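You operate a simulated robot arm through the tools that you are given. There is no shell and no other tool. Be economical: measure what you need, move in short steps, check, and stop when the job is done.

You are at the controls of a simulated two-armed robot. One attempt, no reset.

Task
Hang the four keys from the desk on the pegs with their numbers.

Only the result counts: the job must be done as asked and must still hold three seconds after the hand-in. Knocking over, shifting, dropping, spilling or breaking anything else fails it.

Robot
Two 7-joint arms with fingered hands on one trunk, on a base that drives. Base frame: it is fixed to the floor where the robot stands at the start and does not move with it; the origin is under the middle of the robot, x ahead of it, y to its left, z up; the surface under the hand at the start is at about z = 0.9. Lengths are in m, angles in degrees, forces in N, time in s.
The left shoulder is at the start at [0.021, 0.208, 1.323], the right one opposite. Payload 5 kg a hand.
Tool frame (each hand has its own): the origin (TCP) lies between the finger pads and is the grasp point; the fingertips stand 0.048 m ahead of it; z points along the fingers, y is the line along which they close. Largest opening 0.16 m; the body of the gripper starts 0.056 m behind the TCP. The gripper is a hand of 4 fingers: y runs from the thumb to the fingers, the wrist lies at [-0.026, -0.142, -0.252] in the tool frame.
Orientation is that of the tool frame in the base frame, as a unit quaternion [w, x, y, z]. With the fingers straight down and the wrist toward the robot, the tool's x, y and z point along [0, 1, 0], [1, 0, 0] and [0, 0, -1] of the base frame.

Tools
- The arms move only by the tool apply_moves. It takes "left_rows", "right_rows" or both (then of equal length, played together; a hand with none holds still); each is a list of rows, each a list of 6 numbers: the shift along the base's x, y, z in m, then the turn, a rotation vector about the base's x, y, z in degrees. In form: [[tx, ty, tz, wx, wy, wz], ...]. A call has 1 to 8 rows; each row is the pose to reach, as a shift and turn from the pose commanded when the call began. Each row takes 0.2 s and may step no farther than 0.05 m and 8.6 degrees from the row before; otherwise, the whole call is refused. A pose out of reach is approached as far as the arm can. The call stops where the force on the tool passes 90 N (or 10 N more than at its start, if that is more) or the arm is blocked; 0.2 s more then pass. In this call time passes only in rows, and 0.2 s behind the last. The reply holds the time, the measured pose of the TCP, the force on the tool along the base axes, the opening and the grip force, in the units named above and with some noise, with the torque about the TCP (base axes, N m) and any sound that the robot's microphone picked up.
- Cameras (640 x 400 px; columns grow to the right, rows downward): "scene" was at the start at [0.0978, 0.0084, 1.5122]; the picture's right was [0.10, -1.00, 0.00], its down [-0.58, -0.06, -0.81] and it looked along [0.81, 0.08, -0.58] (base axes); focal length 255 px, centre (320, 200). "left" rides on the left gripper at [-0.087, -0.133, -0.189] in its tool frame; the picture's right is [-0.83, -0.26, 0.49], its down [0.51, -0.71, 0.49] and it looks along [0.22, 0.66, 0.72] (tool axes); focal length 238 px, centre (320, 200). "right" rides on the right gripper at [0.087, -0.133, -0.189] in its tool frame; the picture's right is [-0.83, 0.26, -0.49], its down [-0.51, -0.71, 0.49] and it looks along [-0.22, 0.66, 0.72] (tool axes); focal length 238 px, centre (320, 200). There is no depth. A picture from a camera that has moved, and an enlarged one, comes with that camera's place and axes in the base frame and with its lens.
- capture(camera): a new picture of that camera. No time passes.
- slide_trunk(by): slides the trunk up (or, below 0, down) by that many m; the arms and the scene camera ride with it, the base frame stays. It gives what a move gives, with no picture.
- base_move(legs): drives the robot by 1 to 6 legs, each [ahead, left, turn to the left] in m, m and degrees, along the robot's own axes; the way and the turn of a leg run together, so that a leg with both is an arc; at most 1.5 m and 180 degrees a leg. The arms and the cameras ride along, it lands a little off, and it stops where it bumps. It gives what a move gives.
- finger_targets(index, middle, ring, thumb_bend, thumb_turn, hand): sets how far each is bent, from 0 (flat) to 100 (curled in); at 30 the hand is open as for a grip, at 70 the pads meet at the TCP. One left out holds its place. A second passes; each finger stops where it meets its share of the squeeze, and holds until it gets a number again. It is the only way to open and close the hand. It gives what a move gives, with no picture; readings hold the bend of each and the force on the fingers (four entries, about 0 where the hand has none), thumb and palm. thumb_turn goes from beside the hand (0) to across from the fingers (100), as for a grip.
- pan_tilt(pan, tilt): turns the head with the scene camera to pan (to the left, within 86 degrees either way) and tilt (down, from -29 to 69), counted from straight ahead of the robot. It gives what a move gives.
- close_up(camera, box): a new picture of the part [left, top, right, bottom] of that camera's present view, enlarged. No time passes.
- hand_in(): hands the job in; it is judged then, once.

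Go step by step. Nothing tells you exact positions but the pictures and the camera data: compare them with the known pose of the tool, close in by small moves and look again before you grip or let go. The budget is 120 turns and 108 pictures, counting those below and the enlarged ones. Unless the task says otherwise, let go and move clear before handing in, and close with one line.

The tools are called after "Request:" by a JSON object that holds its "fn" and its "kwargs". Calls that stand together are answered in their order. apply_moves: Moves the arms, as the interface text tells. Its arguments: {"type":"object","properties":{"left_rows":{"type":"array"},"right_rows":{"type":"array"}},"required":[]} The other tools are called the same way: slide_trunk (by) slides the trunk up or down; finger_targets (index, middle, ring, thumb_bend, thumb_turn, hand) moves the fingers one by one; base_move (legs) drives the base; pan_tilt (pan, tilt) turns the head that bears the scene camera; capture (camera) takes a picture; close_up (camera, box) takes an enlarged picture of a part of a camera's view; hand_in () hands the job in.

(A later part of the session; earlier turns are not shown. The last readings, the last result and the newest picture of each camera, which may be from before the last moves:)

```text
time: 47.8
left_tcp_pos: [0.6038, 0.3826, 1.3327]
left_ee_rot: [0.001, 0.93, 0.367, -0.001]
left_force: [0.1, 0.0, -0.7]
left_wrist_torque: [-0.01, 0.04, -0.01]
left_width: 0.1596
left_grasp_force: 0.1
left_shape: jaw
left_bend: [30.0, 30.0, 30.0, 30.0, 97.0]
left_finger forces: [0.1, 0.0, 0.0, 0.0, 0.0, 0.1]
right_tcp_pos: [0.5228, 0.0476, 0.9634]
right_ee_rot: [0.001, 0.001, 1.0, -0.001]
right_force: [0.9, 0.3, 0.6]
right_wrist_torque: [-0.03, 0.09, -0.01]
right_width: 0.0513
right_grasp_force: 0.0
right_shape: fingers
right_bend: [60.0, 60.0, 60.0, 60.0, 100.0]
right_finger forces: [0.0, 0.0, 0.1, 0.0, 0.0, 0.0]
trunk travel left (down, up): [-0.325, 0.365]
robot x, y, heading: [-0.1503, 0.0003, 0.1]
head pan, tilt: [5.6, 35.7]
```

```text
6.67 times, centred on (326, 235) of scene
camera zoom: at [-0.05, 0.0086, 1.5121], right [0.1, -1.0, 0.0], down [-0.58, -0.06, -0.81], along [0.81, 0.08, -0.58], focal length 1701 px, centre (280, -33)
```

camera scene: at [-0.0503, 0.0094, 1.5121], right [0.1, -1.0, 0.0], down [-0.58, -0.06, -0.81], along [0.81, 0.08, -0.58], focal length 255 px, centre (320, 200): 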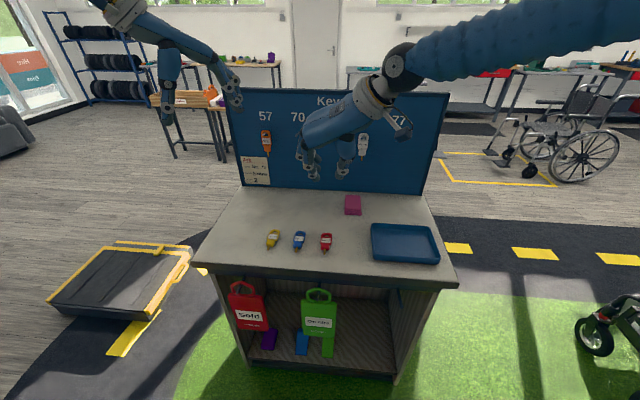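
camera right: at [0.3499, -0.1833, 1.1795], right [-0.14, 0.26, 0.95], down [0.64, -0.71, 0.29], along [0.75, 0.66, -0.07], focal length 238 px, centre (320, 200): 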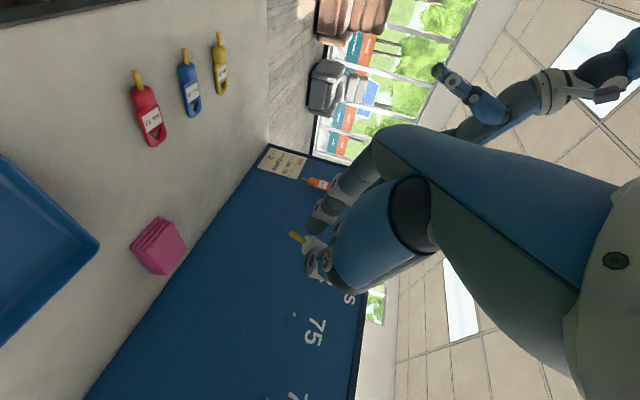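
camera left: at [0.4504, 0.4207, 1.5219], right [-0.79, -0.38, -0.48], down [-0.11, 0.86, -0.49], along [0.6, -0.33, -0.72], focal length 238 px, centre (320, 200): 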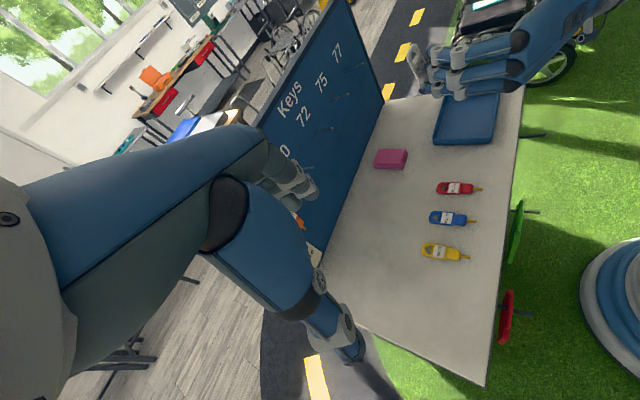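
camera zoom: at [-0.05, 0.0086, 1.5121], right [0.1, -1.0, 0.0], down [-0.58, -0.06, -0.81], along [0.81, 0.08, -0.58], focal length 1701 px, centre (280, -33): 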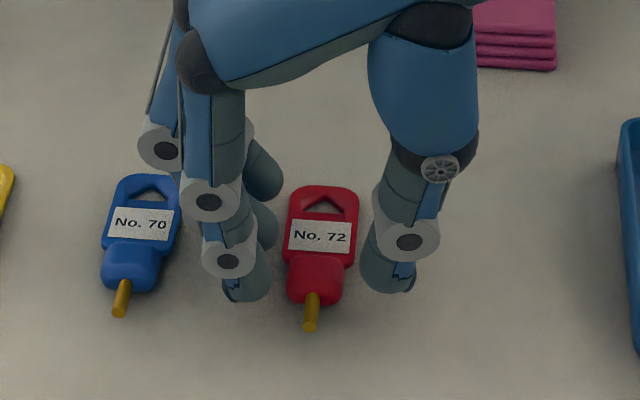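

Request:
{"fn": "apply_moves", "kwargs": {"right_rows": [[0, 0, -0.005, 0, 0, 0], [0, 0, -0.0095, 0, 0, 0]]}}

Request:
{"fn": "finger_targets", "kwargs": {"hand": "right", "middle": 70, "thumb_bend": 70}}

Request:
{"fn": "close_up", "kwargs": {"camera": "scene", "box": [294, 215, 358, 255]}}

Request:
{"fn": "close_up", "kwargs": {"camera": "right", "box": [220, 200, 350, 310]}}

```text
time: 48.4
left_tcp_pos: [0.6031, 0.3822, 1.3347]
left_ee_rot: [0.0, 0.93, 0.367, 0.001]
left_force: [-0.4, -0.1, 0.0]
left_wrist_torque: [0.01, 0.0, -0.03]
left_width: 0.1597
left_grasp_force: 0.0
left_shape: jaw
left_bend: [30.0, 30.0, 30.0, 30.0, 97.0]
left_finger forces: [0.1, 0.0, 0.1, 0.1, 0.0, 0.0]
right_tcp_pos: [0.5222, 0.0486, 0.955]
right_ee_rot: [0.001, 0.0, 1.0, 0.0]
right_force: [0.7, 1.0, -0.4]
right_wrist_torque: [-0.01, -0.02, 0.0]
right_width: 0.0515
right_grasp_force: 0.0
right_shape: fingers
right_bend: [60.0, 60.0, 60.0, 60.0, 100.0]
right_finger forces: [0.0, 0.0, 0.0, 0.0, 0.0, 0.0]
trunk travel left (down, up): [-0.325, 0.365]
robot x, y, heading: [-0.1499, -0.0004, 0.1]
head pan, tilt: [5.6, 35.7]
```

```text
time: 49.4
left_tcp_pos: [0.6022, 0.3816, 1.335]
left_ee_rot: [0.0, 0.931, 0.366, 0.0]
left_force: [0.4, -0.5, 0.0]
left_wrist_torque: [-0.01, -0.01, 0.01]
left_width: 0.1599
left_grasp_force: 0.0
left_shape: jaw
left_bend: [30.0, 30.0, 30.0, 30.0, 97.0]
left_finger forces: [0.0, 0.0, 0.1, 0.0, 0.0, 0.0]
right_tcp_pos: [0.5212, 0.0498, 0.9541]
right_ee_rot: [0.002, 0.0, 1.0, 0.0]
right_force: [-0.3, 0.3, 6.1]
right_wrist_torque: [0.12, -0.13, 0.07]
right_width: 0.0405
right_grasp_force: 10.1
right_shape: fingers
right_bend: [60.0, 66.0, 60.0, 67.0, 100.0]
right_finger forces: [0.0, 10.4, 0.1, 0.0, 9.0, 0.0]
trunk travel left (down, up): [-0.325, 0.365]
robot x, y, heading: [-0.1463, -0.0001, 0.2]
head pan, tilt: [5.6, 35.7]
```

```text
10.00 times, centred on (326, 235) of scene
camera zoom: at [-0.0513, 0.0086, 1.5122], right [0.1, -1.0, 0.0], down [-0.58, -0.06, -0.81], along [0.81, 0.08, -0.58], focal length 2551 px, centre (260, -150)
```

zoom: 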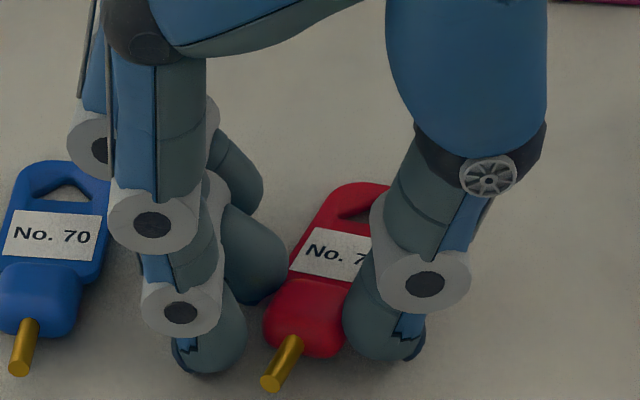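

```text
3.64 times, centred on (285, 255) of right
camera zoom: at [0.435, -0.0848, 1.143], right [0.83, 0.26, 0.49], down [0.51, -0.71, -0.49], along [0.22, 0.66, -0.72], focal length 867 px, centre (447, 0)
```

zoom: 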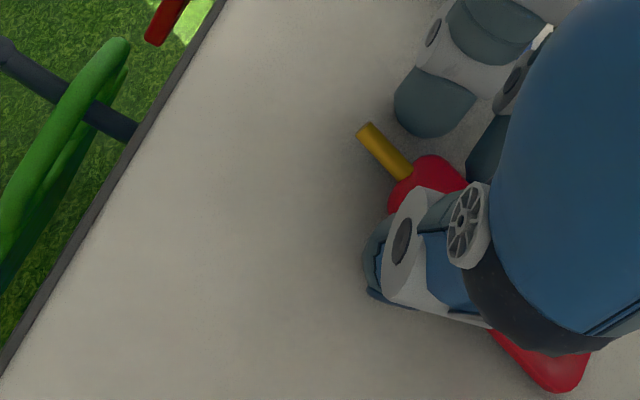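

The pinch is diagonal because the thumb sits between index and middle, and it yawed the key. I'll release and re-grip with index, middle and thumb as three points, after re-measuring.

Request:
{"fn": "finger_targets", "kwargs": {"hand": "right", "middle": 58, "index": 58, "ring": 58, "thumb_bend": 58}}

Request:
{"fn": "apply_moves", "kwargs": {"right_rows": [[0, 0, 0.02, 0, 0, 0], [0, 0, 0.06, 0, 0, 0], [0, 0, 0.1, 0, 0, 0]]}}

Request:
{"fn": "close_up", "kwargs": {"camera": "scene", "box": [278, 205, 374, 265]}}

```text
time: 50.4
left_tcp_pos: [0.603, 0.381, 1.3338]
left_ee_rot: [-0.001, 0.93, 0.367, 0.0]
left_force: [-0.6, -1.2, -0.3]
left_wrist_torque: [0.02, -0.04, 0.0]
left_width: 0.1595
left_grasp_force: 0.1
left_shape: jaw
left_bend: [30.0, 30.0, 30.0, 30.0, 97.0]
left_finger forces: [0.1, 0.0, 0.0, 0.0, 0.0, 0.1]
right_tcp_pos: [0.5236, 0.0477, 0.9549]
right_ee_rot: [0.001, 0.0, 1.0, 0.0]
right_force: [-0.4, -1.3, 3.6]
right_wrist_torque: [0.05, -0.03, 0.01]
right_width: 0.0625
right_grasp_force: 0.9
right_shape: fingers
right_bend: [57.0, 58.0, 57.0, 57.0, 100.0]
right_finger forces: [0.8, 2.3, 0.0, 0.0, 0.0, 0.0]
trunk travel left (down, up): [-0.325, 0.365]
robot x, y, heading: [-0.1486, -0.0021, -0.2]
head pan, tilt: [5.6, 35.7]
```

```text
time: 51.2
left_tcp_pos: [0.6022, 0.3802, 1.3345]
left_ee_rot: [0.0, 0.93, 0.367, 0.001]
left_force: [0.0, -0.5, 0.2]
left_wrist_torque: [-0.03, -0.09, 0.03]
left_width: 0.1598
left_grasp_force: 0.0
left_shape: jaw
left_bend: [30.0, 30.0, 30.0, 30.0, 97.0]
left_finger forces: [0.0, 0.1, 0.0, 0.0, 0.0, 0.0]
right_tcp_pos: [0.5225, 0.0489, 1.0547]
right_ee_rot: [0.0, -0.002, 1.0, 0.0]
right_force: [-1.6, -0.3, -1.5]
right_wrist_torque: [0.0, -0.14, 0.0]
right_width: 0.0625
right_grasp_force: 0.0
right_shape: fingers
right_bend: [57.0, 57.0, 57.0, 57.0, 100.0]
right_finger forces: [0.0, 0.0, 0.0, 0.0, 0.1, 0.0]
trunk travel left (down, up): [-0.325, 0.365]
robot x, y, heading: [-0.1473, 0.0026, -0.1]
head pan, tilt: [5.6, 35.7]
```

```text
6.67 times, centred on (326, 235) of scene
camera zoom: at [-0.0518, 0.0088, 1.5123], right [0.1, -1.0, 0.0], down [-0.58, -0.06, -0.81], along [0.81, 0.08, -0.58], focal length 1701 px, centre (280, -33)
```

zoom: 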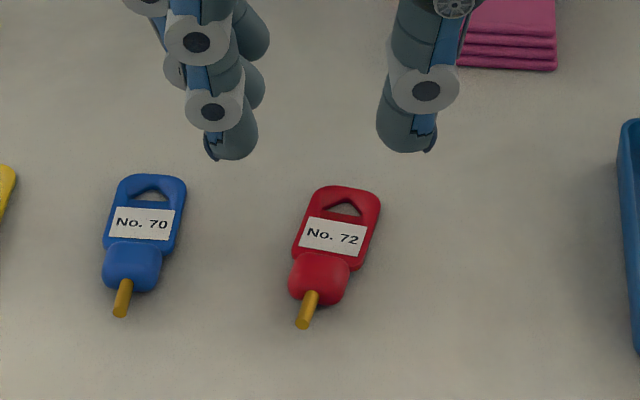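

Red is now yawed about −10°. I'll align to it, put the index on the lower bulb and the thumb at the upper bulb, and descend.

Request:
{"fn": "finger_targets", "kwargs": {"hand": "right", "middle": 60, "index": 60, "ring": 58, "thumb_bend": 60}}

Request:
{"fn": "apply_moves", "kwargs": {"right_rows": [[0.012, -0.003, -0.02, 0, 0, -5], [0.024, -0.0056, -0.05, 0, 0, -9.7], [0.024, -0.0056, -0.08, 0, 0, -9.7], [0.024, -0.0056, -0.092, 0, 0, -9.7]]}}

Request:
{"fn": "close_up", "kwargs": {"camera": "scene", "box": [294, 215, 358, 255]}}

```text
time: 52.2
left_tcp_pos: [0.6034, 0.3812, 1.3353]
left_ee_rot: [0.0, 0.93, 0.367, 0.001]
left_force: [-0.5, 0.5, 0.0]
left_wrist_torque: [0.0, -0.03, -0.01]
left_width: 0.1598
left_grasp_force: 0.1
left_shape: jaw
left_bend: [30.0, 30.0, 30.0, 30.0, 97.0]
left_finger forces: [0.1, 0.0, 0.0, 0.0, 0.0, 0.0]
right_tcp_pos: [0.5237, 0.0492, 1.0544]
right_ee_rot: [0.0, 0.0, 1.0, 0.0]
right_force: [0.4, 0.6, 0.4]
right_wrist_torque: [0.02, 0.0, -0.02]
right_width: 0.0515
right_grasp_force: 0.1
right_shape: fingers
right_bend: [60.0, 60.0, 57.0, 60.0, 100.0]
right_finger forces: [0.0, 0.0, 0.1, 0.0, 0.0, 0.1]
trunk travel left (down, up): [-0.325, 0.365]
robot x, y, heading: [-0.1453, 0.0007, -0.0]
head pan, tilt: [5.6, 35.7]
```

```text
time: 53.2
left_tcp_pos: [0.603, 0.3815, 1.3343]
left_ee_rot: [0.0, 0.931, 0.366, 0.0]
left_force: [0.5, -0.1, 0.4]
left_wrist_torque: [-0.02, 0.04, 0.01]
left_width: 0.1599
left_grasp_force: 0.0
left_shape: jaw
left_bend: [30.0, 30.0, 30.0, 30.0, 97.0]
left_finger forces: [0.1, 0.1, 0.0, 0.0, 0.0, 0.0]
right_tcp_pos: [0.5467, 0.0431, 0.9608]
right_ee_rot: [0.001, 0.085, 0.996, 0.0]
right_force: [0.0, 0.9, 1.5]
right_wrist_torque: [0.01, 0.02, -0.02]
right_width: 0.0517
right_grasp_force: 0.1
right_shape: fingers
right_bend: [60.0, 60.0, 57.0, 60.0, 100.0]
right_finger forces: [0.0, 0.1, 0.0, 0.1, 0.0, 0.0]
trunk travel left (down, up): [-0.325, 0.365]
robot x, y, heading: [-0.1517, 0.0009, 0.0]
head pan, tilt: [5.6, 35.7]
```

```text
10.00 times, centred on (326, 235) of scene
camera zoom: at [-0.0508, 0.0086, 1.5122], right [0.1, -1.0, 0.0], down [-0.58, -0.06, -0.81], along [0.81, 0.08, -0.58], focal length 2551 px, centre (260, -150)
```

zoom: 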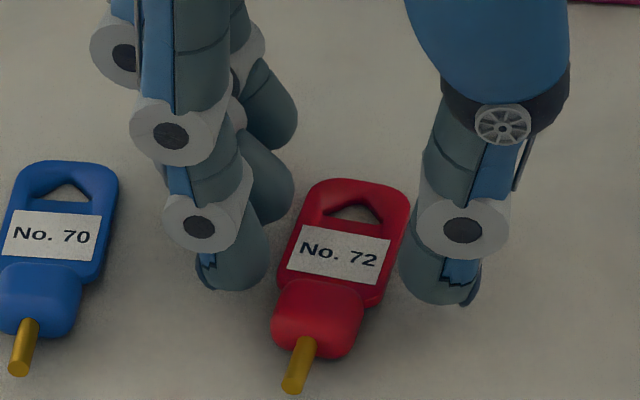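

Request:
{"fn": "apply_moves", "kwargs": {"right_rows": [[-0.009, 0.0015, 0, 0, 0, 0], [-0.009, 0.0015, -0.005, 0, 0, 0], [-0.009, 0.0015, -0.0075, 0, 0, 0]]}}

Request:
{"fn": "finger_targets", "kwargs": {"hand": "right", "index": 69, "middle": 65, "thumb_bend": 70}}

Request:
{"fn": "close_up", "kwargs": {"camera": "scene", "box": [294, 215, 358, 255]}}

```text
time: 54.0
left_tcp_pos: [0.6028, 0.3808, 1.3339]
left_ee_rot: [0.0, 0.93, 0.367, 0.0]
left_force: [-0.4, -0.1, 0.6]
left_wrist_torque: [-0.05, -0.02, -0.02]
left_width: 0.1596
left_grasp_force: 0.1
left_shape: jaw
left_bend: [30.0, 30.0, 30.0, 30.0, 97.0]
left_finger forces: [0.0, 0.1, 0.1, 0.0, 0.0, 0.0]
right_tcp_pos: [0.5383, 0.0444, 0.9545]
right_ee_rot: [0.001, 0.085, 0.996, 0.0]
right_force: [0.4, -0.9, 0.0]
right_wrist_torque: [-0.02, -0.03, 0.01]
right_width: 0.0515
right_grasp_force: 0.1
right_shape: fingers
right_bend: [60.0, 60.0, 57.0, 60.0, 100.0]
right_finger forces: [0.0, 0.2, 0.1, 0.1, 0.0, 0.0]
trunk travel left (down, up): [-0.325, 0.365]
robot x, y, heading: [-0.1507, 0.0033, -0.1]
head pan, tilt: [5.6, 35.7]
```

```text
time: 55.0
left_tcp_pos: [0.6039, 0.3825, 1.335]
left_ee_rot: [-0.001, 0.93, 0.367, 0.0]
left_force: [0.1, 0.9, 0.8]
left_wrist_torque: [-0.01, 0.02, 0.0]
left_width: 0.1598
left_grasp_force: 0.1
left_shape: jaw
left_bend: [30.0, 30.0, 30.0, 30.0, 97.0]
left_finger forces: [0.1, 0.1, 0.0, 0.1, 0.0, 0.1]
right_tcp_pos: [0.5365, 0.0443, 0.9557]
right_ee_rot: [0.001, 0.084, 0.996, 0.0]
right_force: [-0.4, 0.5, 3.1]
right_wrist_torque: [-0.09, 0.01, -0.05]
right_width: 0.0355
right_grasp_force: 9.9
right_shape: fingers
right_bend: [64.0, 64.0, 57.0, 65.0, 100.0]
right_finger forces: [7.0, 3.6, 0.0, 0.0, 9.7, 0.0]
trunk travel left (down, up): [-0.325, 0.365]
robot x, y, heading: [-0.1482, -0.0027, -0.0]
head pan, tilt: [5.6, 35.7]
```

```text
10.00 times, centred on (326, 235) of scene
camera zoom: at [-0.0511, 0.0086, 1.5122], right [0.1, -1.0, 0.0], down [-0.58, -0.06, -0.81], along [0.81, 0.08, -0.58], focal length 2551 px, centre (260, -150)
```

zoom: 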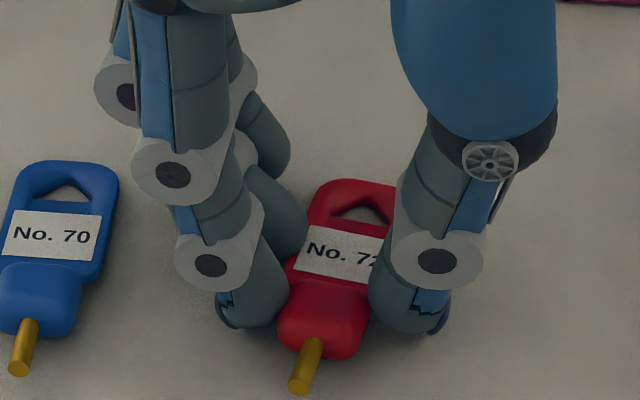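

An excellent three-point grip. I'll lift, straighten the yaw and pitch up.

Request:
{"fn": "apply_moves", "kwargs": {"right_rows": [[0, 0, 0.02, 0, 0, 0], [0, 0, 0.06, 0, 0, 0], [0.005, 0, 0.1, 0, 0, 0], [0.01, 0, 0.14, 0, 0, 3], [0.015, 0, 0.18, 0, 0, 6], [0.02, 0, 0.22, 0, 0, 9.7], [0.02, 0, 0.235, 0, 0, 9.7]]}}

Request:
{"fn": "apply_moves", "kwargs": {"right_rows": [[0, 0, 0, 0, -8.5, 0], [0, 0, 0, 0, -17, 0], [0, 0, 0, 0, -25.5, 0], [0, 0, 0, 0, -34, 0], [0, 0, 0, 0, -42.5, 0], [0, 0, 0, 0, -51, 0], [0, 0, 0, 0, -59.5, 0], [0, 0, 0, 0, -68, 0]]}}

Request:
{"fn": "apply_moves", "kwargs": {"right_rows": [[0, 0, 0, 0, -8, 0], [0, 0, 0, 0, -16, 0], [0, 0, 0, 0, -22, 0]]}}

Request:
{"fn": "close_up", "kwargs": {"camera": "left", "box": [250, 20, 490, 164]}}

```text
time: 56.6
left_tcp_pos: [0.6012, 0.382, 1.3345]
left_ee_rot: [0.0, 0.93, 0.367, 0.0]
left_force: [0.0, -0.3, 0.0]
left_wrist_torque: [0.02, 0.01, 0.0]
left_width: 0.1598
left_grasp_force: 0.2
left_shape: jaw
left_bend: [30.0, 30.0, 30.0, 30.0, 97.0]
left_finger forces: [0.0, 0.0, 0.0, 0.0, 0.0, 0.0]
right_tcp_pos: [0.5576, 0.0451, 1.191]
right_ee_rot: [0.001, -0.001, 1.0, 0.0]
right_force: [0.1, 0.5, -0.3]
right_wrist_torque: [0.04, 0.01, -0.01]
right_width: 0.035
right_grasp_force: 8.2
right_shape: fingers
right_bend: [65.0, 64.0, 57.0, 65.0, 100.0]
right_finger forces: [6.6, 2.2, 0.1, 0.0, 7.9, 0.0]
trunk travel left (down, up): [-0.325, 0.365]
robot x, y, heading: [-0.1511, -0.0018, -0.1]
head pan, tilt: [5.6, 35.7]
```

```text
time: 58.4
left_tcp_pos: [0.604, 0.3819, 1.3332]
left_ee_rot: [0.001, 0.931, 0.366, -0.001]
left_force: [-0.4, 1.3, 0.7]
left_wrist_torque: [-0.1, 0.0, -0.01]
left_width: 0.1597
left_grasp_force: 0.1
left_shape: jaw
left_bend: [30.0, 30.0, 30.0, 30.0, 97.0]
left_finger forces: [0.1, 0.0, 0.0, 0.0, 0.0, 0.0]
right_tcp_pos: [0.5583, 0.0443, 1.1888]
right_ee_rot: [0.562, 0.0, 0.827, -0.001]
right_force: [-0.5, 0.5, 1.1]
right_wrist_torque: [-0.03, 0.09, -0.03]
right_width: 0.0345
right_grasp_force: 8.2
right_shape: fingers
right_bend: [65.0, 64.0, 57.0, 66.0, 100.0]
right_finger forces: [6.7, 1.6, 0.0, 0.0, 7.7, 0.1]
trunk travel left (down, up): [-0.325, 0.365]
robot x, y, heading: [-0.1498, -0.0024, -0.2]
head pan, tilt: [5.6, 35.7]
```

```text
time: 59.2
left_tcp_pos: [0.6033, 0.3802, 1.3344]
left_ee_rot: [0.0, 0.93, 0.366, 0.001]
left_force: [-0.1, 0.4, -0.6]
left_wrist_torque: [0.01, 0.05, 0.01]
left_width: 0.16
left_grasp_force: 0.1
left_shape: jaw
left_bend: [30.0, 30.0, 30.0, 30.0, 97.0]
left_finger forces: [0.1, 0.1, 0.0, 0.1, 0.0, 0.1]
right_tcp_pos: [0.5586, 0.0422, 1.1889]
right_ee_rot: [0.708, 0.001, 0.706, -0.001]
right_force: [0.8, -0.2, 0.0]
right_wrist_torque: [0.03, 0.01, 0.05]
right_width: 0.0344
right_grasp_force: 7.7
right_shape: fingers
right_bend: [65.0, 64.0, 57.0, 66.0, 100.0]
right_finger forces: [6.7, 1.4, 0.0, 0.0, 7.7, 0.0]
trunk travel left (down, up): [-0.325, 0.365]
robot x, y, heading: [-0.1504, 0.0028, 0.3]
head pan, tilt: [5.6, 35.7]
```

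```text
2.67 times, centred on (370, 92) of left
camera zoom: at [0.4502, 0.4182, 1.5229], right [-0.79, -0.38, -0.49], down [-0.11, 0.86, -0.49], along [0.61, -0.33, -0.72], focal length 636 px, centre (187, 488)
```

zoom: 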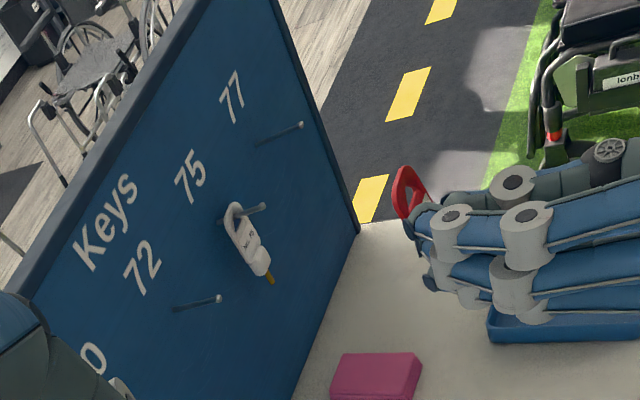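

Red's hole is at about (0.620, 0.044, 1.238) and peg 72's tip is at (0.807, 0.058, 1.166). Moving to the pre-insertion position.

Request:
{"fn": "apply_moves", "kwargs": {"right_rows": [[0.03, 0.003, -0.015, 0, 0, 0], [0.06, 0.006, -0.03, 0, 0, 0], [0.095, 0.01, -0.045, 0, 0, 0], [0.13, 0.0155, -0.06, 0, 0, 0], [0.157, 0.0155, -0.0705, 0, 0, 0], [0.157, 0.0155, -0.0705, 0, 0, 0]]}}

Request:
{"fn": "close_up", "kwargs": {"camera": "scene", "box": [314, 123, 354, 148]}}

Request:
{"fn": "close_up", "kwargs": {"camera": "left", "box": [290, 80, 410, 155]}}

```text
time: 60.6
left_tcp_pos: [0.6028, 0.3821, 1.3339]
left_ee_rot: [-0.001, 0.93, 0.367, 0.0]
left_force: [-0.3, -0.5, 1.1]
left_wrist_torque: [-0.03, -0.02, 0.0]
left_width: 0.1599
left_grasp_force: 0.1
left_shape: jaw
left_bend: [30.0, 30.0, 30.0, 30.0, 97.0]
left_finger forces: [0.0, 0.0, 0.0, 0.0, 0.1, 0.0]
right_tcp_pos: [0.7136, 0.057, 1.1205]
right_ee_rot: [0.708, -0.001, 0.706, -0.001]
right_force: [0.1, -1.0, 0.8]
right_wrist_torque: [0.0, 0.04, -0.07]
right_width: 0.0345
right_grasp_force: 7.5
right_shape: fingers
right_bend: [65.0, 64.0, 57.0, 66.0, 100.0]
right_finger forces: [6.7, 1.4, 0.0, 0.1, 7.7, 0.0]
trunk travel left (down, up): [-0.325, 0.365]
robot x, y, heading: [-0.1494, -0.0048, 0.1]
head pan, tilt: [5.6, 35.7]
```

```text
16.00 times, centred on (334, 136) of scene
camera zoom: at [-0.0514, 0.0088, 1.5123], right [0.1, -1.0, 0.0], down [-0.58, -0.06, -0.81], along [0.81, 0.08, -0.58], focal length 4082 px, centre (96, 1232)
```

zoom: 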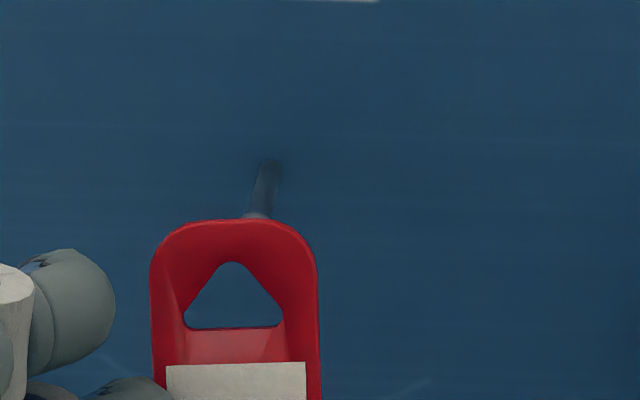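

```text
5.33 times, centred on (350, 118) of left
camera zoom: at [0.4489, 0.4193, 1.5232], right [-0.79, -0.38, -0.49], down [-0.11, 0.86, -0.49], along [0.61, -0.33, -0.72], focal length 1271 px, centre (160, 640)
```

zoom: 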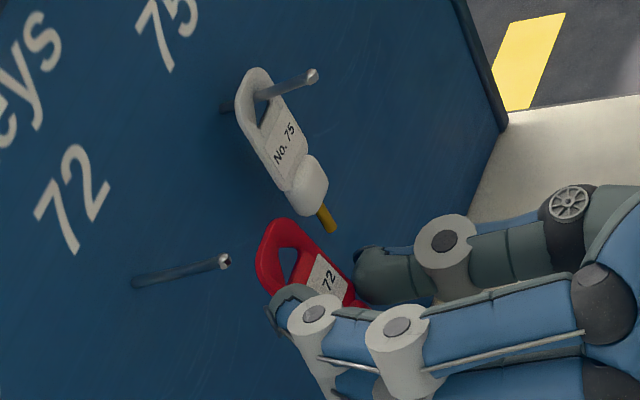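

The tag sits a touch low. I'll raise 4 mm, shift −1.5 mm in y and insert.

Request:
{"fn": "apply_moves", "kwargs": {"right_rows": [[0, -0.0015, 0.004, 0, 0, 0], [0.015, -0.0015, 0.004, 0, 0, 0], [0.03, -0.0015, 0.004, 0, 0, 0], [0.042, -0.0015, 0.003, 0, 0, 0], [0.05, -0.0015, 0.001, 0, 0, 0], [0.06, -0.0015, 0, 0, 0, 0]]}}

Request:
{"fn": "close_up", "kwargs": {"camera": "scene", "box": [314, 118, 362, 148]}}

Request:
{"fn": "close_up", "kwargs": {"camera": "left", "box": [290, 80, 410, 155]}}

```text
time: 62.0
left_tcp_pos: [0.6036, 0.3813, 1.334]
left_ee_rot: [0.0, 0.931, 0.366, 0.0]
left_force: [0.7, 0.4, 0.0]
left_wrist_torque: [0.02, -0.02, -0.02]
left_width: 0.1596
left_grasp_force: 0.0
left_shape: jaw
left_bend: [30.0, 30.0, 30.0, 30.0, 97.0]
left_finger forces: [0.1, 0.1, 0.1, 0.0, 0.0, 0.0]
right_tcp_pos: [0.7759, 0.057, 1.1183]
right_ee_rot: [0.707, 0.001, 0.707, 0.0]
right_force: [0.3, -0.4, -0.3]
right_wrist_torque: [-0.02, 0.02, 0.04]
right_width: 0.0343
right_grasp_force: 7.6
right_shape: fingers
right_bend: [65.0, 64.0, 57.0, 66.0, 100.0]
right_finger forces: [6.7, 1.4, 0.0, 0.0, 7.8, 0.0]
trunk travel left (down, up): [-0.325, 0.365]
robot x, y, heading: [-0.1516, -0.0002, 0.2]
head pan, tilt: [5.6, 35.7]
```

```text
13.33 times, centred on (338, 133) of scene
camera zoom: at [-0.0505, 0.0086, 1.5121], right [0.1, -1.0, 0.0], down [-0.58, -0.06, -0.81], along [0.81, 0.08, -0.58], focal length 3401 px, centre (80, 1093)
```

zoom: 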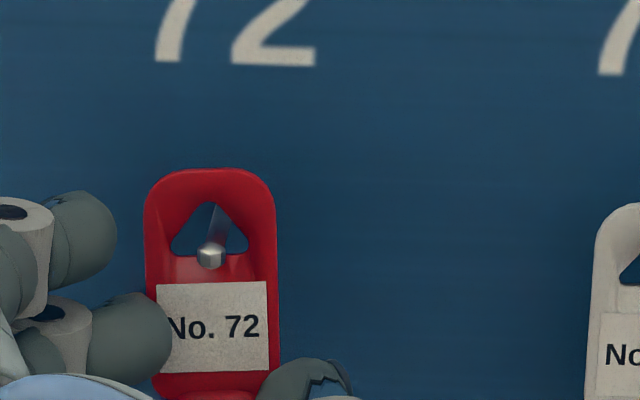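

```text
5.33 times, centred on (350, 118) of left
camera zoom: at [0.4499, 0.4191, 1.5228], right [-0.79, -0.38, -0.49], down [-0.11, 0.86, -0.49], along [0.61, -0.33, -0.72], focal length 1271 px, centre (160, 640)
```

zoom: 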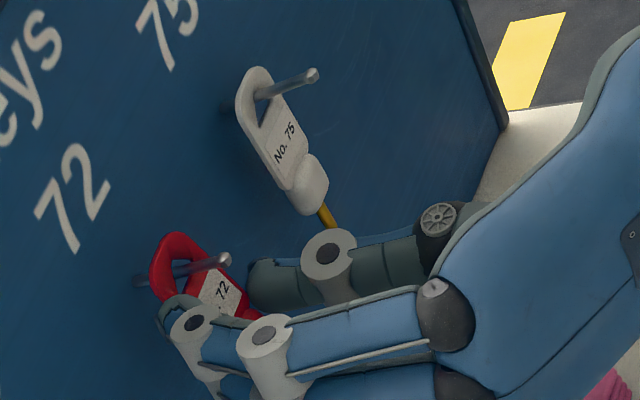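

Inserted. I'll settle it onto the peg and release.

Request:
{"fn": "apply_moves", "kwargs": {"right_rows": [[0.004, 0, -0.003, 0, 0, 0], [0.006, 0, -0.007, 0, 0, 0]]}}

Request:
{"fn": "finger_targets", "kwargs": {"hand": "right", "index": 61, "middle": 60, "thumb_bend": 61}}

Request:
{"fn": "finger_targets", "kwargs": {"hand": "right", "index": 57, "middle": 57, "thumb_bend": 57}}

Request:
{"fn": "close_up", "kwargs": {"camera": "left", "box": [290, 80, 410, 155]}}

```text
time: 62.6
left_tcp_pos: [0.6031, 0.3814, 1.3334]
left_ee_rot: [0.0, 0.93, 0.366, -0.001]
left_force: [-0.3, -0.5, 0.4]
left_wrist_torque: [0.04, -0.01, -0.04]
left_width: 0.1599
left_grasp_force: 0.1
left_shape: jaw
left_bend: [30.0, 30.0, 30.0, 30.0, 97.0]
left_finger forces: [0.1, 0.1, 0.1, 0.1, 0.0, 0.0]
right_tcp_pos: [0.7823, 0.0585, 1.113]
right_ee_rot: [0.709, 0.001, 0.706, 0.001]
right_force: [0.7, -0.9, 1.1]
right_wrist_torque: [0.05, 0.0, -0.06]
right_width: 0.0342
right_grasp_force: 8.4
right_shape: fingers
right_bend: [65.0, 64.0, 57.0, 66.0, 100.0]
right_finger forces: [6.6, 1.4, 0.1, 0.0, 8.0, 0.0]
trunk travel left (down, up): [-0.325, 0.365]
robot x, y, heading: [-0.1472, -0.0018, -0.0]
head pan, tilt: [5.6, 35.7]
```

```text
time: 63.6
left_tcp_pos: [0.6029, 0.3822, 1.3347]
left_ee_rot: [-0.001, 0.93, 0.367, 0.001]
left_force: [0.2, 0.1, -0.5]
left_wrist_torque: [0.01, 0.02, -0.01]
left_width: 0.1598
left_grasp_force: 0.1
left_shape: jaw
left_bend: [30.0, 30.0, 30.0, 30.0, 97.0]
left_finger forces: [0.0, 0.0, 0.0, 0.0, 0.0, 0.0]
right_tcp_pos: [0.7818, 0.0577, 1.1112]
right_ee_rot: [0.708, 0.0, 0.706, 0.0]
right_force: [-0.7, 1.3, -0.9]
right_wrist_torque: [0.0, 0.01, 0.0]
right_width: 0.0465
right_grasp_force: 0.1
right_shape: fingers
right_bend: [61.0, 60.0, 57.0, 61.0, 100.0]
right_finger forces: [0.0, 0.0, 0.0, 0.1, 0.0, 0.0]
trunk travel left (down, up): [-0.325, 0.365]
robot x, y, heading: [-0.1479, -0.0034, -0.2]
head pan, tilt: [5.6, 35.7]
```

```text
time: 64.6
left_tcp_pos: [0.6029, 0.381, 1.3333]
left_ee_rot: [-0.001, 0.93, 0.367, -0.001]
left_force: [0.8, 0.4, 0.7]
left_wrist_torque: [0.0, -0.03, -0.01]
left_width: 0.16
left_grasp_force: 0.1
left_shape: jaw
left_bend: [30.0, 30.0, 30.0, 30.0, 97.0]
left_finger forces: [0.1, 0.1, 0.0, 0.0, 0.1, 0.0]
right_tcp_pos: [0.7814, 0.0591, 1.1124]
right_ee_rot: [0.708, 0.0, 0.706, 0.0]
right_force: [-0.4, 1.0, 0.7]
right_wrist_torque: [-0.03, 0.03, 0.02]
right_width: 0.0665
right_grasp_force: 0.1
right_shape: fingers
right_bend: [56.0, 56.0, 57.0, 56.0, 100.0]
right_finger forces: [0.0, 0.0, 0.1, 0.0, 0.1, 0.0]
trunk travel left (down, up): [-0.325, 0.365]
robot x, y, heading: [-0.1503, -0.0, 0.1]
head pan, tilt: [5.6, 35.7]
```

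```text
5.33 times, centred on (350, 118) of left
camera zoom: at [0.4495, 0.4191, 1.5229], right [-0.79, -0.38, -0.49], down [-0.11, 0.86, -0.49], along [0.61, -0.33, -0.72], focal length 1271 px, centre (160, 640)
```

zoom: 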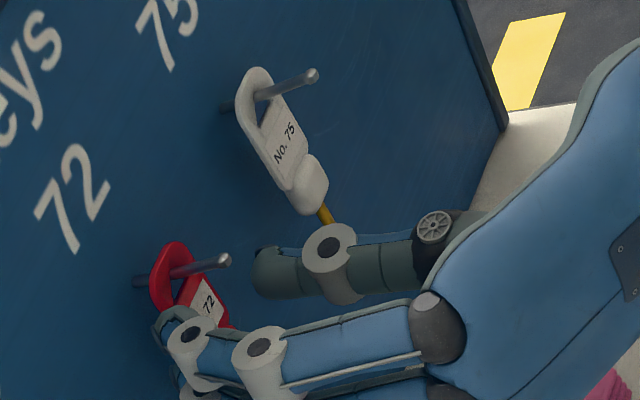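

The red key hangs on 72. I'll retreat and go for the blue key.

Request:
{"fn": "apply_moves", "kwargs": {"right_rows": [[-0.02, 0, 0, 0, 0, 0], [-0.05, 0, 0, 0, 0, 0], [-0.095, 0, 0, 0, 0, 0], [-0.14, 0, 0.015, 0, 0, 0], [-0.175, 0.02, 0.04, 0, 0, 0], [-0.2, 0.045, 0.065, 0, 0, 0], [-0.22, 0.065, 0.077, 0, 0, 0], [-0.226, 0.079, 0.077, 0, 0, 0]]}}

Request:
{"fn": "finger_targets", "kwargs": {"hand": "right", "index": 60, "middle": 60, "ring": 58, "thumb_bend": 60}}

Request:
{"fn": "apply_moves", "kwargs": {"right_rows": [[0, 0, 0, 0, 8.5, 0], [0, 0, 0, 0, 17, 0], [0, 0, 0, 0, 25.5, 0], [0, 0, 0, 0, 34, 0], [0, 0, 0, 0, 42.5, 0], [0, 0, 0, 0, 51, 0], [0, 0, 0, 0, 59.5, 0], [0, 0, 0, 0, 68, 0]]}}

Request:
{"fn": "apply_moves", "kwargs": {"right_rows": [[0, 0, 0, 0, 8, 0], [0, 0, -0.02, 0, 16, 0], [-0.01, 0, -0.05, 0, 22, 0], [-0.015, 0, -0.09, 0, 22, 0]]}}

Request:
{"fn": "capture", "kwargs": {"camera": "scene"}}

Request:
{"fn": "close_up", "kwargs": {"camera": "scene", "box": [254, 205, 350, 265]}}

```text
time: 66.4
left_tcp_pos: [0.6041, 0.3824, 1.3334]
left_ee_rot: [0.0, 0.93, 0.366, 0.0]
left_force: [0.7, 0.1, 0.6]
left_wrist_torque: [-0.02, 0.01, -0.02]
left_width: 0.1598
left_grasp_force: 0.0
left_shape: jaw
left_bend: [30.0, 30.0, 30.0, 30.0, 97.0]
left_finger forces: [0.0, 0.0, 0.0, 0.1, 0.0, 0.1]
right_tcp_pos: [0.5565, 0.1363, 1.1907]
right_ee_rot: [0.708, -0.001, 0.706, -0.001]
right_force: [0.3, 0.2, -0.4]
right_wrist_torque: [0.0, -0.01, -0.02]
right_width: 0.0667
right_grasp_force: 0.0
right_shape: fingers
right_bend: [56.0, 56.0, 57.0, 56.0, 100.0]
right_finger forces: [0.0, 0.0, 0.0, 0.0, 0.1, 0.0]
trunk travel left (down, up): [-0.325, 0.365]
robot x, y, heading: [-0.1507, -0.0008, -0.1]
head pan, tilt: [5.6, 35.7]
```

```text
time: 67.4
left_tcp_pos: [0.6029, 0.3814, 1.3337]
left_ee_rot: [0.001, 0.931, 0.366, 0.0]
left_force: [0.1, -0.4, -0.1]
left_wrist_torque: [-0.02, -0.01, 0.0]
left_width: 0.1597
left_grasp_force: 0.1
left_shape: jaw
left_bend: [30.0, 30.0, 30.0, 30.0, 97.0]
left_finger forces: [0.1, 0.1, 0.0, 0.0, 0.0, 0.0]
right_tcp_pos: [0.5553, 0.137, 1.1924]
right_ee_rot: [0.708, -0.001, 0.706, -0.001]
right_force: [0.3, -0.6, -0.7]
right_wrist_torque: [0.0, -0.01, 0.02]
right_width: 0.0516
right_grasp_force: 0.0
right_shape: fingers
right_bend: [60.0, 60.0, 57.0, 60.0, 100.0]
right_finger forces: [0.1, 0.1, 0.1, 0.0, 0.1, 0.0]
trunk travel left (down, up): [-0.325, 0.365]
robot x, y, heading: [-0.1503, -0.0006, -0.2]
head pan, tilt: [5.6, 35.7]
```

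```text
time: 69.2
left_tcp_pos: [0.6044, 0.3817, 1.3333]
left_ee_rot: [0.0, 0.931, 0.366, -0.002]
left_force: [1.2, -0.3, -0.4]
left_wrist_torque: [0.05, 0.08, -0.05]
left_width: 0.1598
left_grasp_force: 0.1
left_shape: jaw
left_bend: [30.0, 30.0, 30.0, 30.0, 97.0]
left_finger forces: [0.0, 0.1, 0.1, 0.1, 0.0, 0.1]
right_tcp_pos: [0.5561, 0.1352, 1.1886]
right_ee_rot: [0.191, 0.0, 0.982, 0.0]
right_force: [-0.3, 0.4, -0.6]
right_wrist_torque: [0.0, 0.0, -0.01]
right_width: 0.0518
right_grasp_force: 0.0
right_shape: fingers
right_bend: [60.0, 60.0, 57.0, 60.0, 100.0]
right_finger forces: [0.0, 0.1, 0.0, 0.1, 0.0, 0.0]
trunk travel left (down, up): [-0.325, 0.365]
robot x, y, heading: [-0.1487, 0.0015, -0.0]
head pan, tilt: [5.6, 35.7]
```

```text
time: 70.2
left_tcp_pos: [0.6051, 0.3813, 1.3339]
left_ee_rot: [0.001, 0.93, 0.367, -0.001]
left_force: [0.6, 0.3, -0.6]
left_wrist_torque: [-0.04, 0.11, -0.01]
left_width: 0.1598
left_grasp_force: 0.0
left_shape: jaw
left_bend: [30.0, 30.0, 30.0, 30.0, 97.0]
left_finger forces: [0.0, 0.0, 0.0, 0.0, 0.0, 0.0]
right_tcp_pos: [0.5419, 0.138, 1.0989]
right_ee_rot: [0.001, 0.0, 1.0, 0.001]
right_force: [2.0, 0.1, 1.1]
right_wrist_torque: [-0.01, 0.13, 0.01]
right_width: 0.0515
right_grasp_force: 0.0
right_shape: fingers
right_bend: [60.0, 60.0, 57.0, 60.0, 100.0]
right_finger forces: [0.0, 0.0, 0.0, 0.1, 0.0, 0.0]
trunk travel left (down, up): [-0.325, 0.365]
robot x, y, heading: [-0.1458, 0.002, -0.0]
head pan, tilt: [5.6, 35.7]
```

```text
45 pictures are left
camera scene: at [-0.0496, 0.0087, 1.5121], right [0.1, -1.0, 0.0], down [-0.58, -0.06, -0.81], along [0.81, 0.08, -0.58], focal length 255 px, centre (320, 200)
```

scene: 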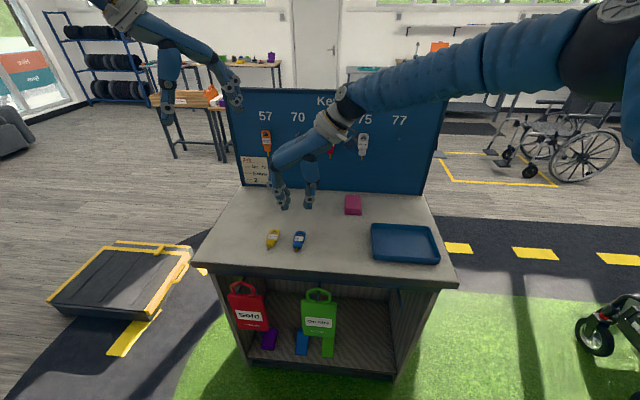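

```text
6.67 times, centred on (302, 235) of scene
camera zoom: at [-0.0496, 0.0087, 1.5121], right [0.1, -1.0, 0.0], down [-0.58, -0.06, -0.81], along [0.81, 0.08, -0.58], focal length 1701 px, centre (440, -33)
```

zoom: 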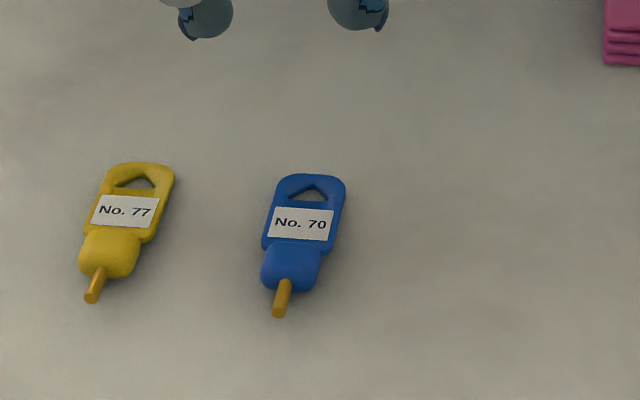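

Blue is aligned with x: bulb at (0.527, 0.137). I'll descend with the same grip offset that worked for red, and close.

Request:
{"fn": "apply_moves", "kwargs": {"right_rows": [[-0.004, -0.001, -0.04, 0, 0, 0], [-0.004, -0.001, -0.08, 0, 0, 0], [-0.004, -0.001, -0.115, 0, 0, 0], [-0.004, -0.001, -0.135, 0, 0, 0], [-0.004, -0.001, -0.145, 0, 0, 0]]}}

Request:
{"fn": "close_up", "kwargs": {"camera": "scene", "box": [268, 212, 332, 252]}}

```text
time: 71.4
left_tcp_pos: [0.6033, 0.3819, 1.3342]
left_ee_rot: [0.0, 0.93, 0.367, -0.001]
left_force: [0.0, 0.1, 0.5]
left_wrist_torque: [0.0, 0.03, 0.0]
left_width: 0.1598
left_grasp_force: 0.0
left_shape: jaw
left_bend: [30.0, 30.0, 30.0, 30.0, 97.0]
left_finger forces: [0.0, 0.0, 0.0, 0.0, 0.0, 0.1]
right_tcp_pos: [0.5355, 0.1375, 0.9547]
right_ee_rot: [0.001, -0.001, 1.0, 0.0]
right_force: [1.0, -0.6, 0.0]
right_wrist_torque: [0.02, -0.01, 0.0]
right_width: 0.0517
right_grasp_force: 0.1
right_shape: fingers
right_bend: [60.0, 60.0, 57.0, 60.0, 100.0]
right_finger forces: [0.0, 0.0, 0.0, 0.1, 0.0, 0.1]
trunk travel left (down, up): [-0.325, 0.365]
robot x, y, heading: [-0.15, 0.0027, 0.0]
head pan, tilt: [5.6, 35.7]
```

```text
10.00 times, centred on (300, 232) of scene
camera zoom: at [-0.051, 0.0084, 1.5122], right [0.1, -1.0, 0.0], down [-0.58, -0.06, -0.81], along [0.81, 0.08, -0.58], focal length 2551 px, centre (520, -120)
```

zoom: 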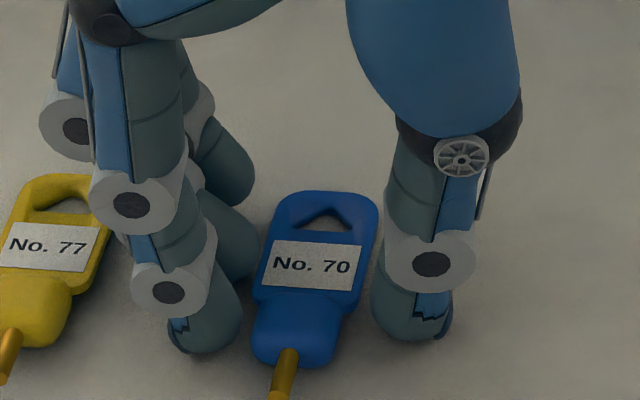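

Request:
{"fn": "apply_moves", "kwargs": {"right_rows": [[0.002, 0.002, 0, 0, 0, 0]]}}

Request:
{"fn": "finger_targets", "kwargs": {"hand": "right", "index": 69, "middle": 65, "thumb_bend": 70}}

Request:
{"fn": "close_up", "kwargs": {"camera": "scene", "box": [268, 212, 332, 252]}}

```text
time: 71.8
left_tcp_pos: [0.6028, 0.3821, 1.3339]
left_ee_rot: [0.0, 0.93, 0.366, 0.0]
left_force: [0.2, 0.1, 0.3]
left_wrist_torque: [0.02, 0.01, 0.01]
left_width: 0.1599
left_grasp_force: 0.1
left_shape: jaw
left_bend: [30.0, 30.0, 30.0, 30.0, 97.0]
left_finger forces: [0.0, 0.0, 0.0, 0.0, 0.1, 0.0]
right_tcp_pos: [0.5381, 0.1386, 0.9551]
right_ee_rot: [0.001, 0.0, 1.0, -0.001]
right_force: [0.8, 0.4, -0.3]
right_wrist_torque: [0.0, -0.01, -0.05]
right_width: 0.0518
right_grasp_force: 0.1
right_shape: fingers
right_bend: [60.0, 60.0, 57.0, 60.0, 100.0]
right_finger forces: [0.1, 0.5, 0.1, 0.1, 0.1, 0.0]
trunk travel left (down, up): [-0.325, 0.365]
robot x, y, heading: [-0.1474, 0.0013, -0.1]
head pan, tilt: [5.6, 35.7]
```

```text
time: 72.8
left_tcp_pos: [0.6027, 0.3813, 1.3341]
left_ee_rot: [0.0, 0.93, 0.367, 0.0]
left_force: [-0.6, -0.2, 0.6]
left_wrist_torque: [0.02, 0.0, -0.02]
left_width: 0.1599
left_grasp_force: 0.1
left_shape: jaw
left_bend: [30.0, 30.0, 30.0, 30.0, 97.0]
left_finger forces: [0.0, 0.1, 0.1, 0.0, 0.1, 0.0]
right_tcp_pos: [0.5376, 0.1388, 0.954]
right_ee_rot: [0.001, 0.0, 1.0, -0.001]
right_force: [-0.3, -0.1, 1.9]
right_wrist_torque: [-0.07, -0.07, -0.02]
right_width: 0.0359
right_grasp_force: 10.0
right_shape: fingers
right_bend: [64.0, 64.0, 57.0, 65.0, 100.0]
right_finger forces: [6.9, 3.8, 0.0, 0.1, 9.2, 0.0]
trunk travel left (down, up): [-0.325, 0.365]
robot x, y, heading: [-0.1525, -0.0016, -0.0]
head pan, tilt: [5.6, 35.7]
```

```text
10.00 times, centred on (300, 232) of scene
camera zoom: at [-0.0511, 0.0086, 1.5122], right [0.1, -1.0, 0.0], down [-0.58, -0.06, -0.81], along [0.81, 0.08, -0.58], focal length 2551 px, centre (520, -120)
```

zoom: 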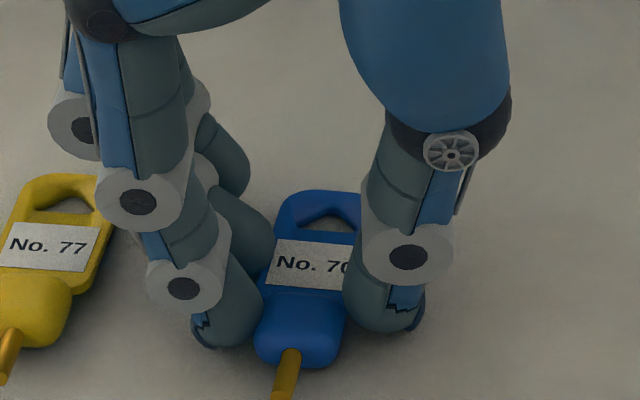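

Same solid grip. Lifting and pitching up.

Request:
{"fn": "apply_moves", "kwargs": {"right_rows": [[0, 0, 0.02, 0, 0, 0], [0, 0, 0.06, 0, 0, 0], [0.005, 0, 0.1, 0, 0, 0], [0.01, 0, 0.14, 0, 0, 0], [0.015, 0, 0.18, 0, 0, 0], [0.02, 0, 0.22, 0, 0, 0], [0.02, 0, 0.236, 0, 0, 0]]}}

Request:
{"fn": "apply_moves", "kwargs": {"right_rows": [[0, 0, 0, 0, -8.5, 0], [0, 0, 0, 0, -17, 0], [0, 0, 0, 0, -25.5, 0], [0, 0, 0, 0, -34, 0], [0, 0, 0, 0, -42.5, 0], [0, 0, 0, 0, -51, 0], [0, 0, 0, 0, -59.5, 0], [0, 0, 0, 0, -68, 0]]}}

Request:
{"fn": "apply_moves", "kwargs": {"right_rows": [[0, 0, 0, 0, -8, 0], [0, 0, 0, 0, -16, 0], [0, 0, 0, 0, -22, 0]]}}

Request:
{"fn": "capture", "kwargs": {"camera": "left"}}

```text
time: 74.4
left_tcp_pos: [0.6028, 0.3821, 1.3348]
left_ee_rot: [0.0, 0.931, 0.366, -0.001]
left_force: [1.1, -0.2, 0.3]
left_wrist_torque: [-0.01, -0.02, -0.02]
left_width: 0.1598
left_grasp_force: 0.0
left_shape: jaw
left_bend: [30.0, 30.0, 30.0, 30.0, 97.0]
left_finger forces: [0.0, 0.0, 0.1, 0.0, 0.0, 0.0]
right_tcp_pos: [0.5587, 0.138, 1.1912]
right_ee_rot: [0.002, -0.001, 1.0, 0.0]
right_force: [0.4, 0.4, -0.6]
right_wrist_torque: [-0.02, -0.02, -0.01]
right_width: 0.0353
right_grasp_force: 8.5
right_shape: fingers
right_bend: [65.0, 64.0, 57.0, 65.0, 100.0]
right_finger forces: [6.4, 2.1, 0.1, 0.1, 8.2, 0.0]
trunk travel left (down, up): [-0.325, 0.365]
robot x, y, heading: [-0.1474, -0.002, 0.3]
head pan, tilt: [5.6, 35.7]
```

```text
time: 76.2
left_tcp_pos: [0.603, 0.3823, 1.3332]
left_ee_rot: [0.0, 0.931, 0.366, 0.001]
left_force: [-0.4, -0.4, -0.4]
left_wrist_torque: [-0.02, 0.04, -0.02]
left_width: 0.1601
left_grasp_force: 0.1
left_shape: jaw
left_bend: [30.0, 30.0, 30.0, 30.0, 97.0]
left_finger forces: [0.0, 0.1, 0.1, 0.1, 0.0, 0.1]
right_tcp_pos: [0.5604, 0.1359, 1.1908]
right_ee_rot: [0.562, 0.0, 0.827, -0.001]
right_force: [0.3, -0.1, 0.7]
right_wrist_torque: [0.01, 0.07, 0.02]
right_width: 0.0155
right_grasp_force: 0.0
right_shape: fingers
right_bend: [69.0, 65.0, 57.0, 70.0, 100.0]
right_finger forces: [0.0, 0.0, 0.0, 0.1, 0.1, 0.1]
trunk travel left (down, up): [-0.325, 0.365]
robot x, y, heading: [-0.1478, -0.0033, 0.0]
head pan, tilt: [5.6, 35.7]
```

```text
time: 77.0
left_tcp_pos: [0.6047, 0.3816, 1.3337]
left_ee_rot: [-0.001, 0.931, 0.366, 0.0]
left_force: [1.1, 0.3, -0.8]
left_wrist_torque: [0.0, 0.05, -0.01]
left_width: 0.1595
left_grasp_force: 0.0
left_shape: jaw
left_bend: [30.0, 30.0, 30.0, 30.0, 97.0]
left_finger forces: [0.1, 0.0, 0.0, 0.0, 0.1, 0.0]
right_tcp_pos: [0.5583, 0.1371, 1.1905]
right_ee_rot: [0.708, 0.0, 0.706, 0.0]
right_force: [0.5, 0.4, -0.2]
right_wrist_torque: [0.0, 0.05, -0.02]
right_width: 0.0153
right_grasp_force: 0.1
right_shape: fingers
right_bend: [69.0, 65.0, 57.0, 70.0, 100.0]
right_finger forces: [0.0, 0.1, 0.1, 0.1, 0.1, 0.0]
trunk travel left (down, up): [-0.325, 0.365]
robot x, y, heading: [-0.152, -0.0029, 0.2]
head pan, tilt: [5.6, 35.7]
```

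```text
41 pictures are left
camera left: at [0.4499, 0.4192, 1.5227], right [-0.79, -0.38, -0.49], down [-0.11, 0.86, -0.49], along [0.61, -0.33, -0.72], focal length 238 px, centre (320, 200)
```

left: 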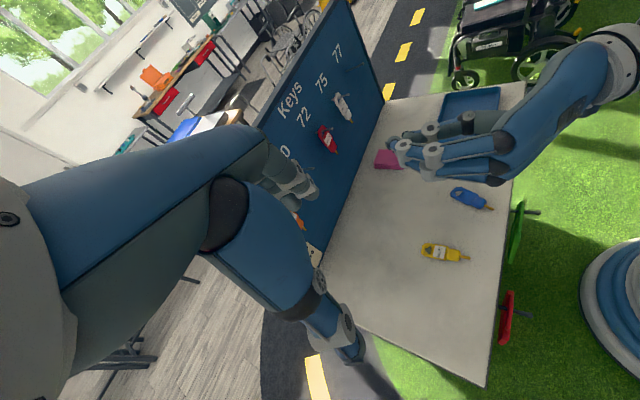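

The blue key slipped out during the pitch and fell back onto the desk. I'll see how it lies, and grip harder next time.

Request:
{"fn": "close_up", "kwargs": {"camera": "scene", "box": [254, 205, 350, 265]}}

Request:
{"fn": "close_up", "kwargs": {"camera": "left", "box": [410, 170, 510, 270]}}

```text
6.67 times, centred on (302, 235) of scene
camera zoom: at [-0.0505, 0.0088, 1.5122], right [0.1, -1.0, 0.0], down [-0.58, -0.06, -0.81], along [0.81, 0.08, -0.58], focal length 1701 px, centre (440, -33)
```

zoom: 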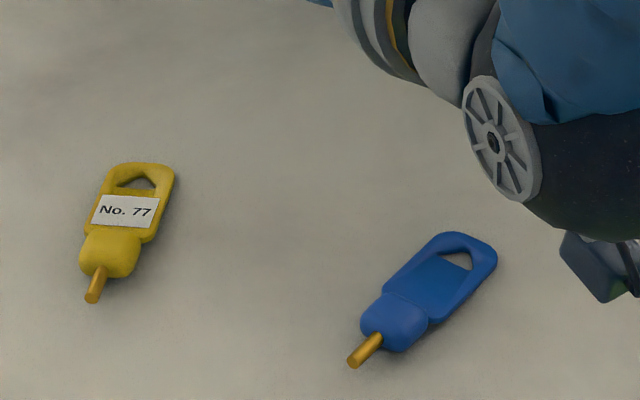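

```text
4.00 times, centred on (460, 220) of left
camera zoom: at [0.4499, 0.4192, 1.5227], right [-0.79, -0.38, -0.49], down [-0.11, 0.86, -0.49], along [0.61, -0.33, -0.72], focal length 953 px, centre (-240, 120)
```

zoom: 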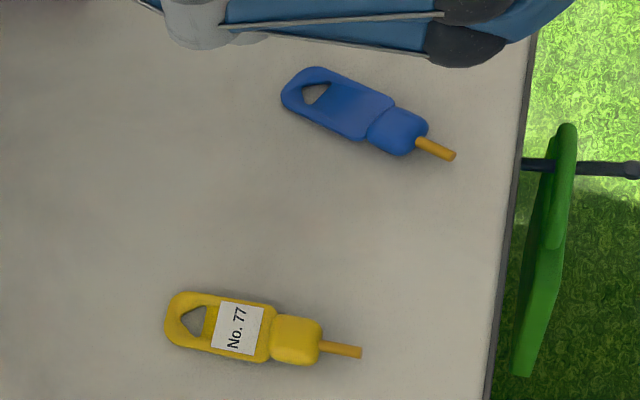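

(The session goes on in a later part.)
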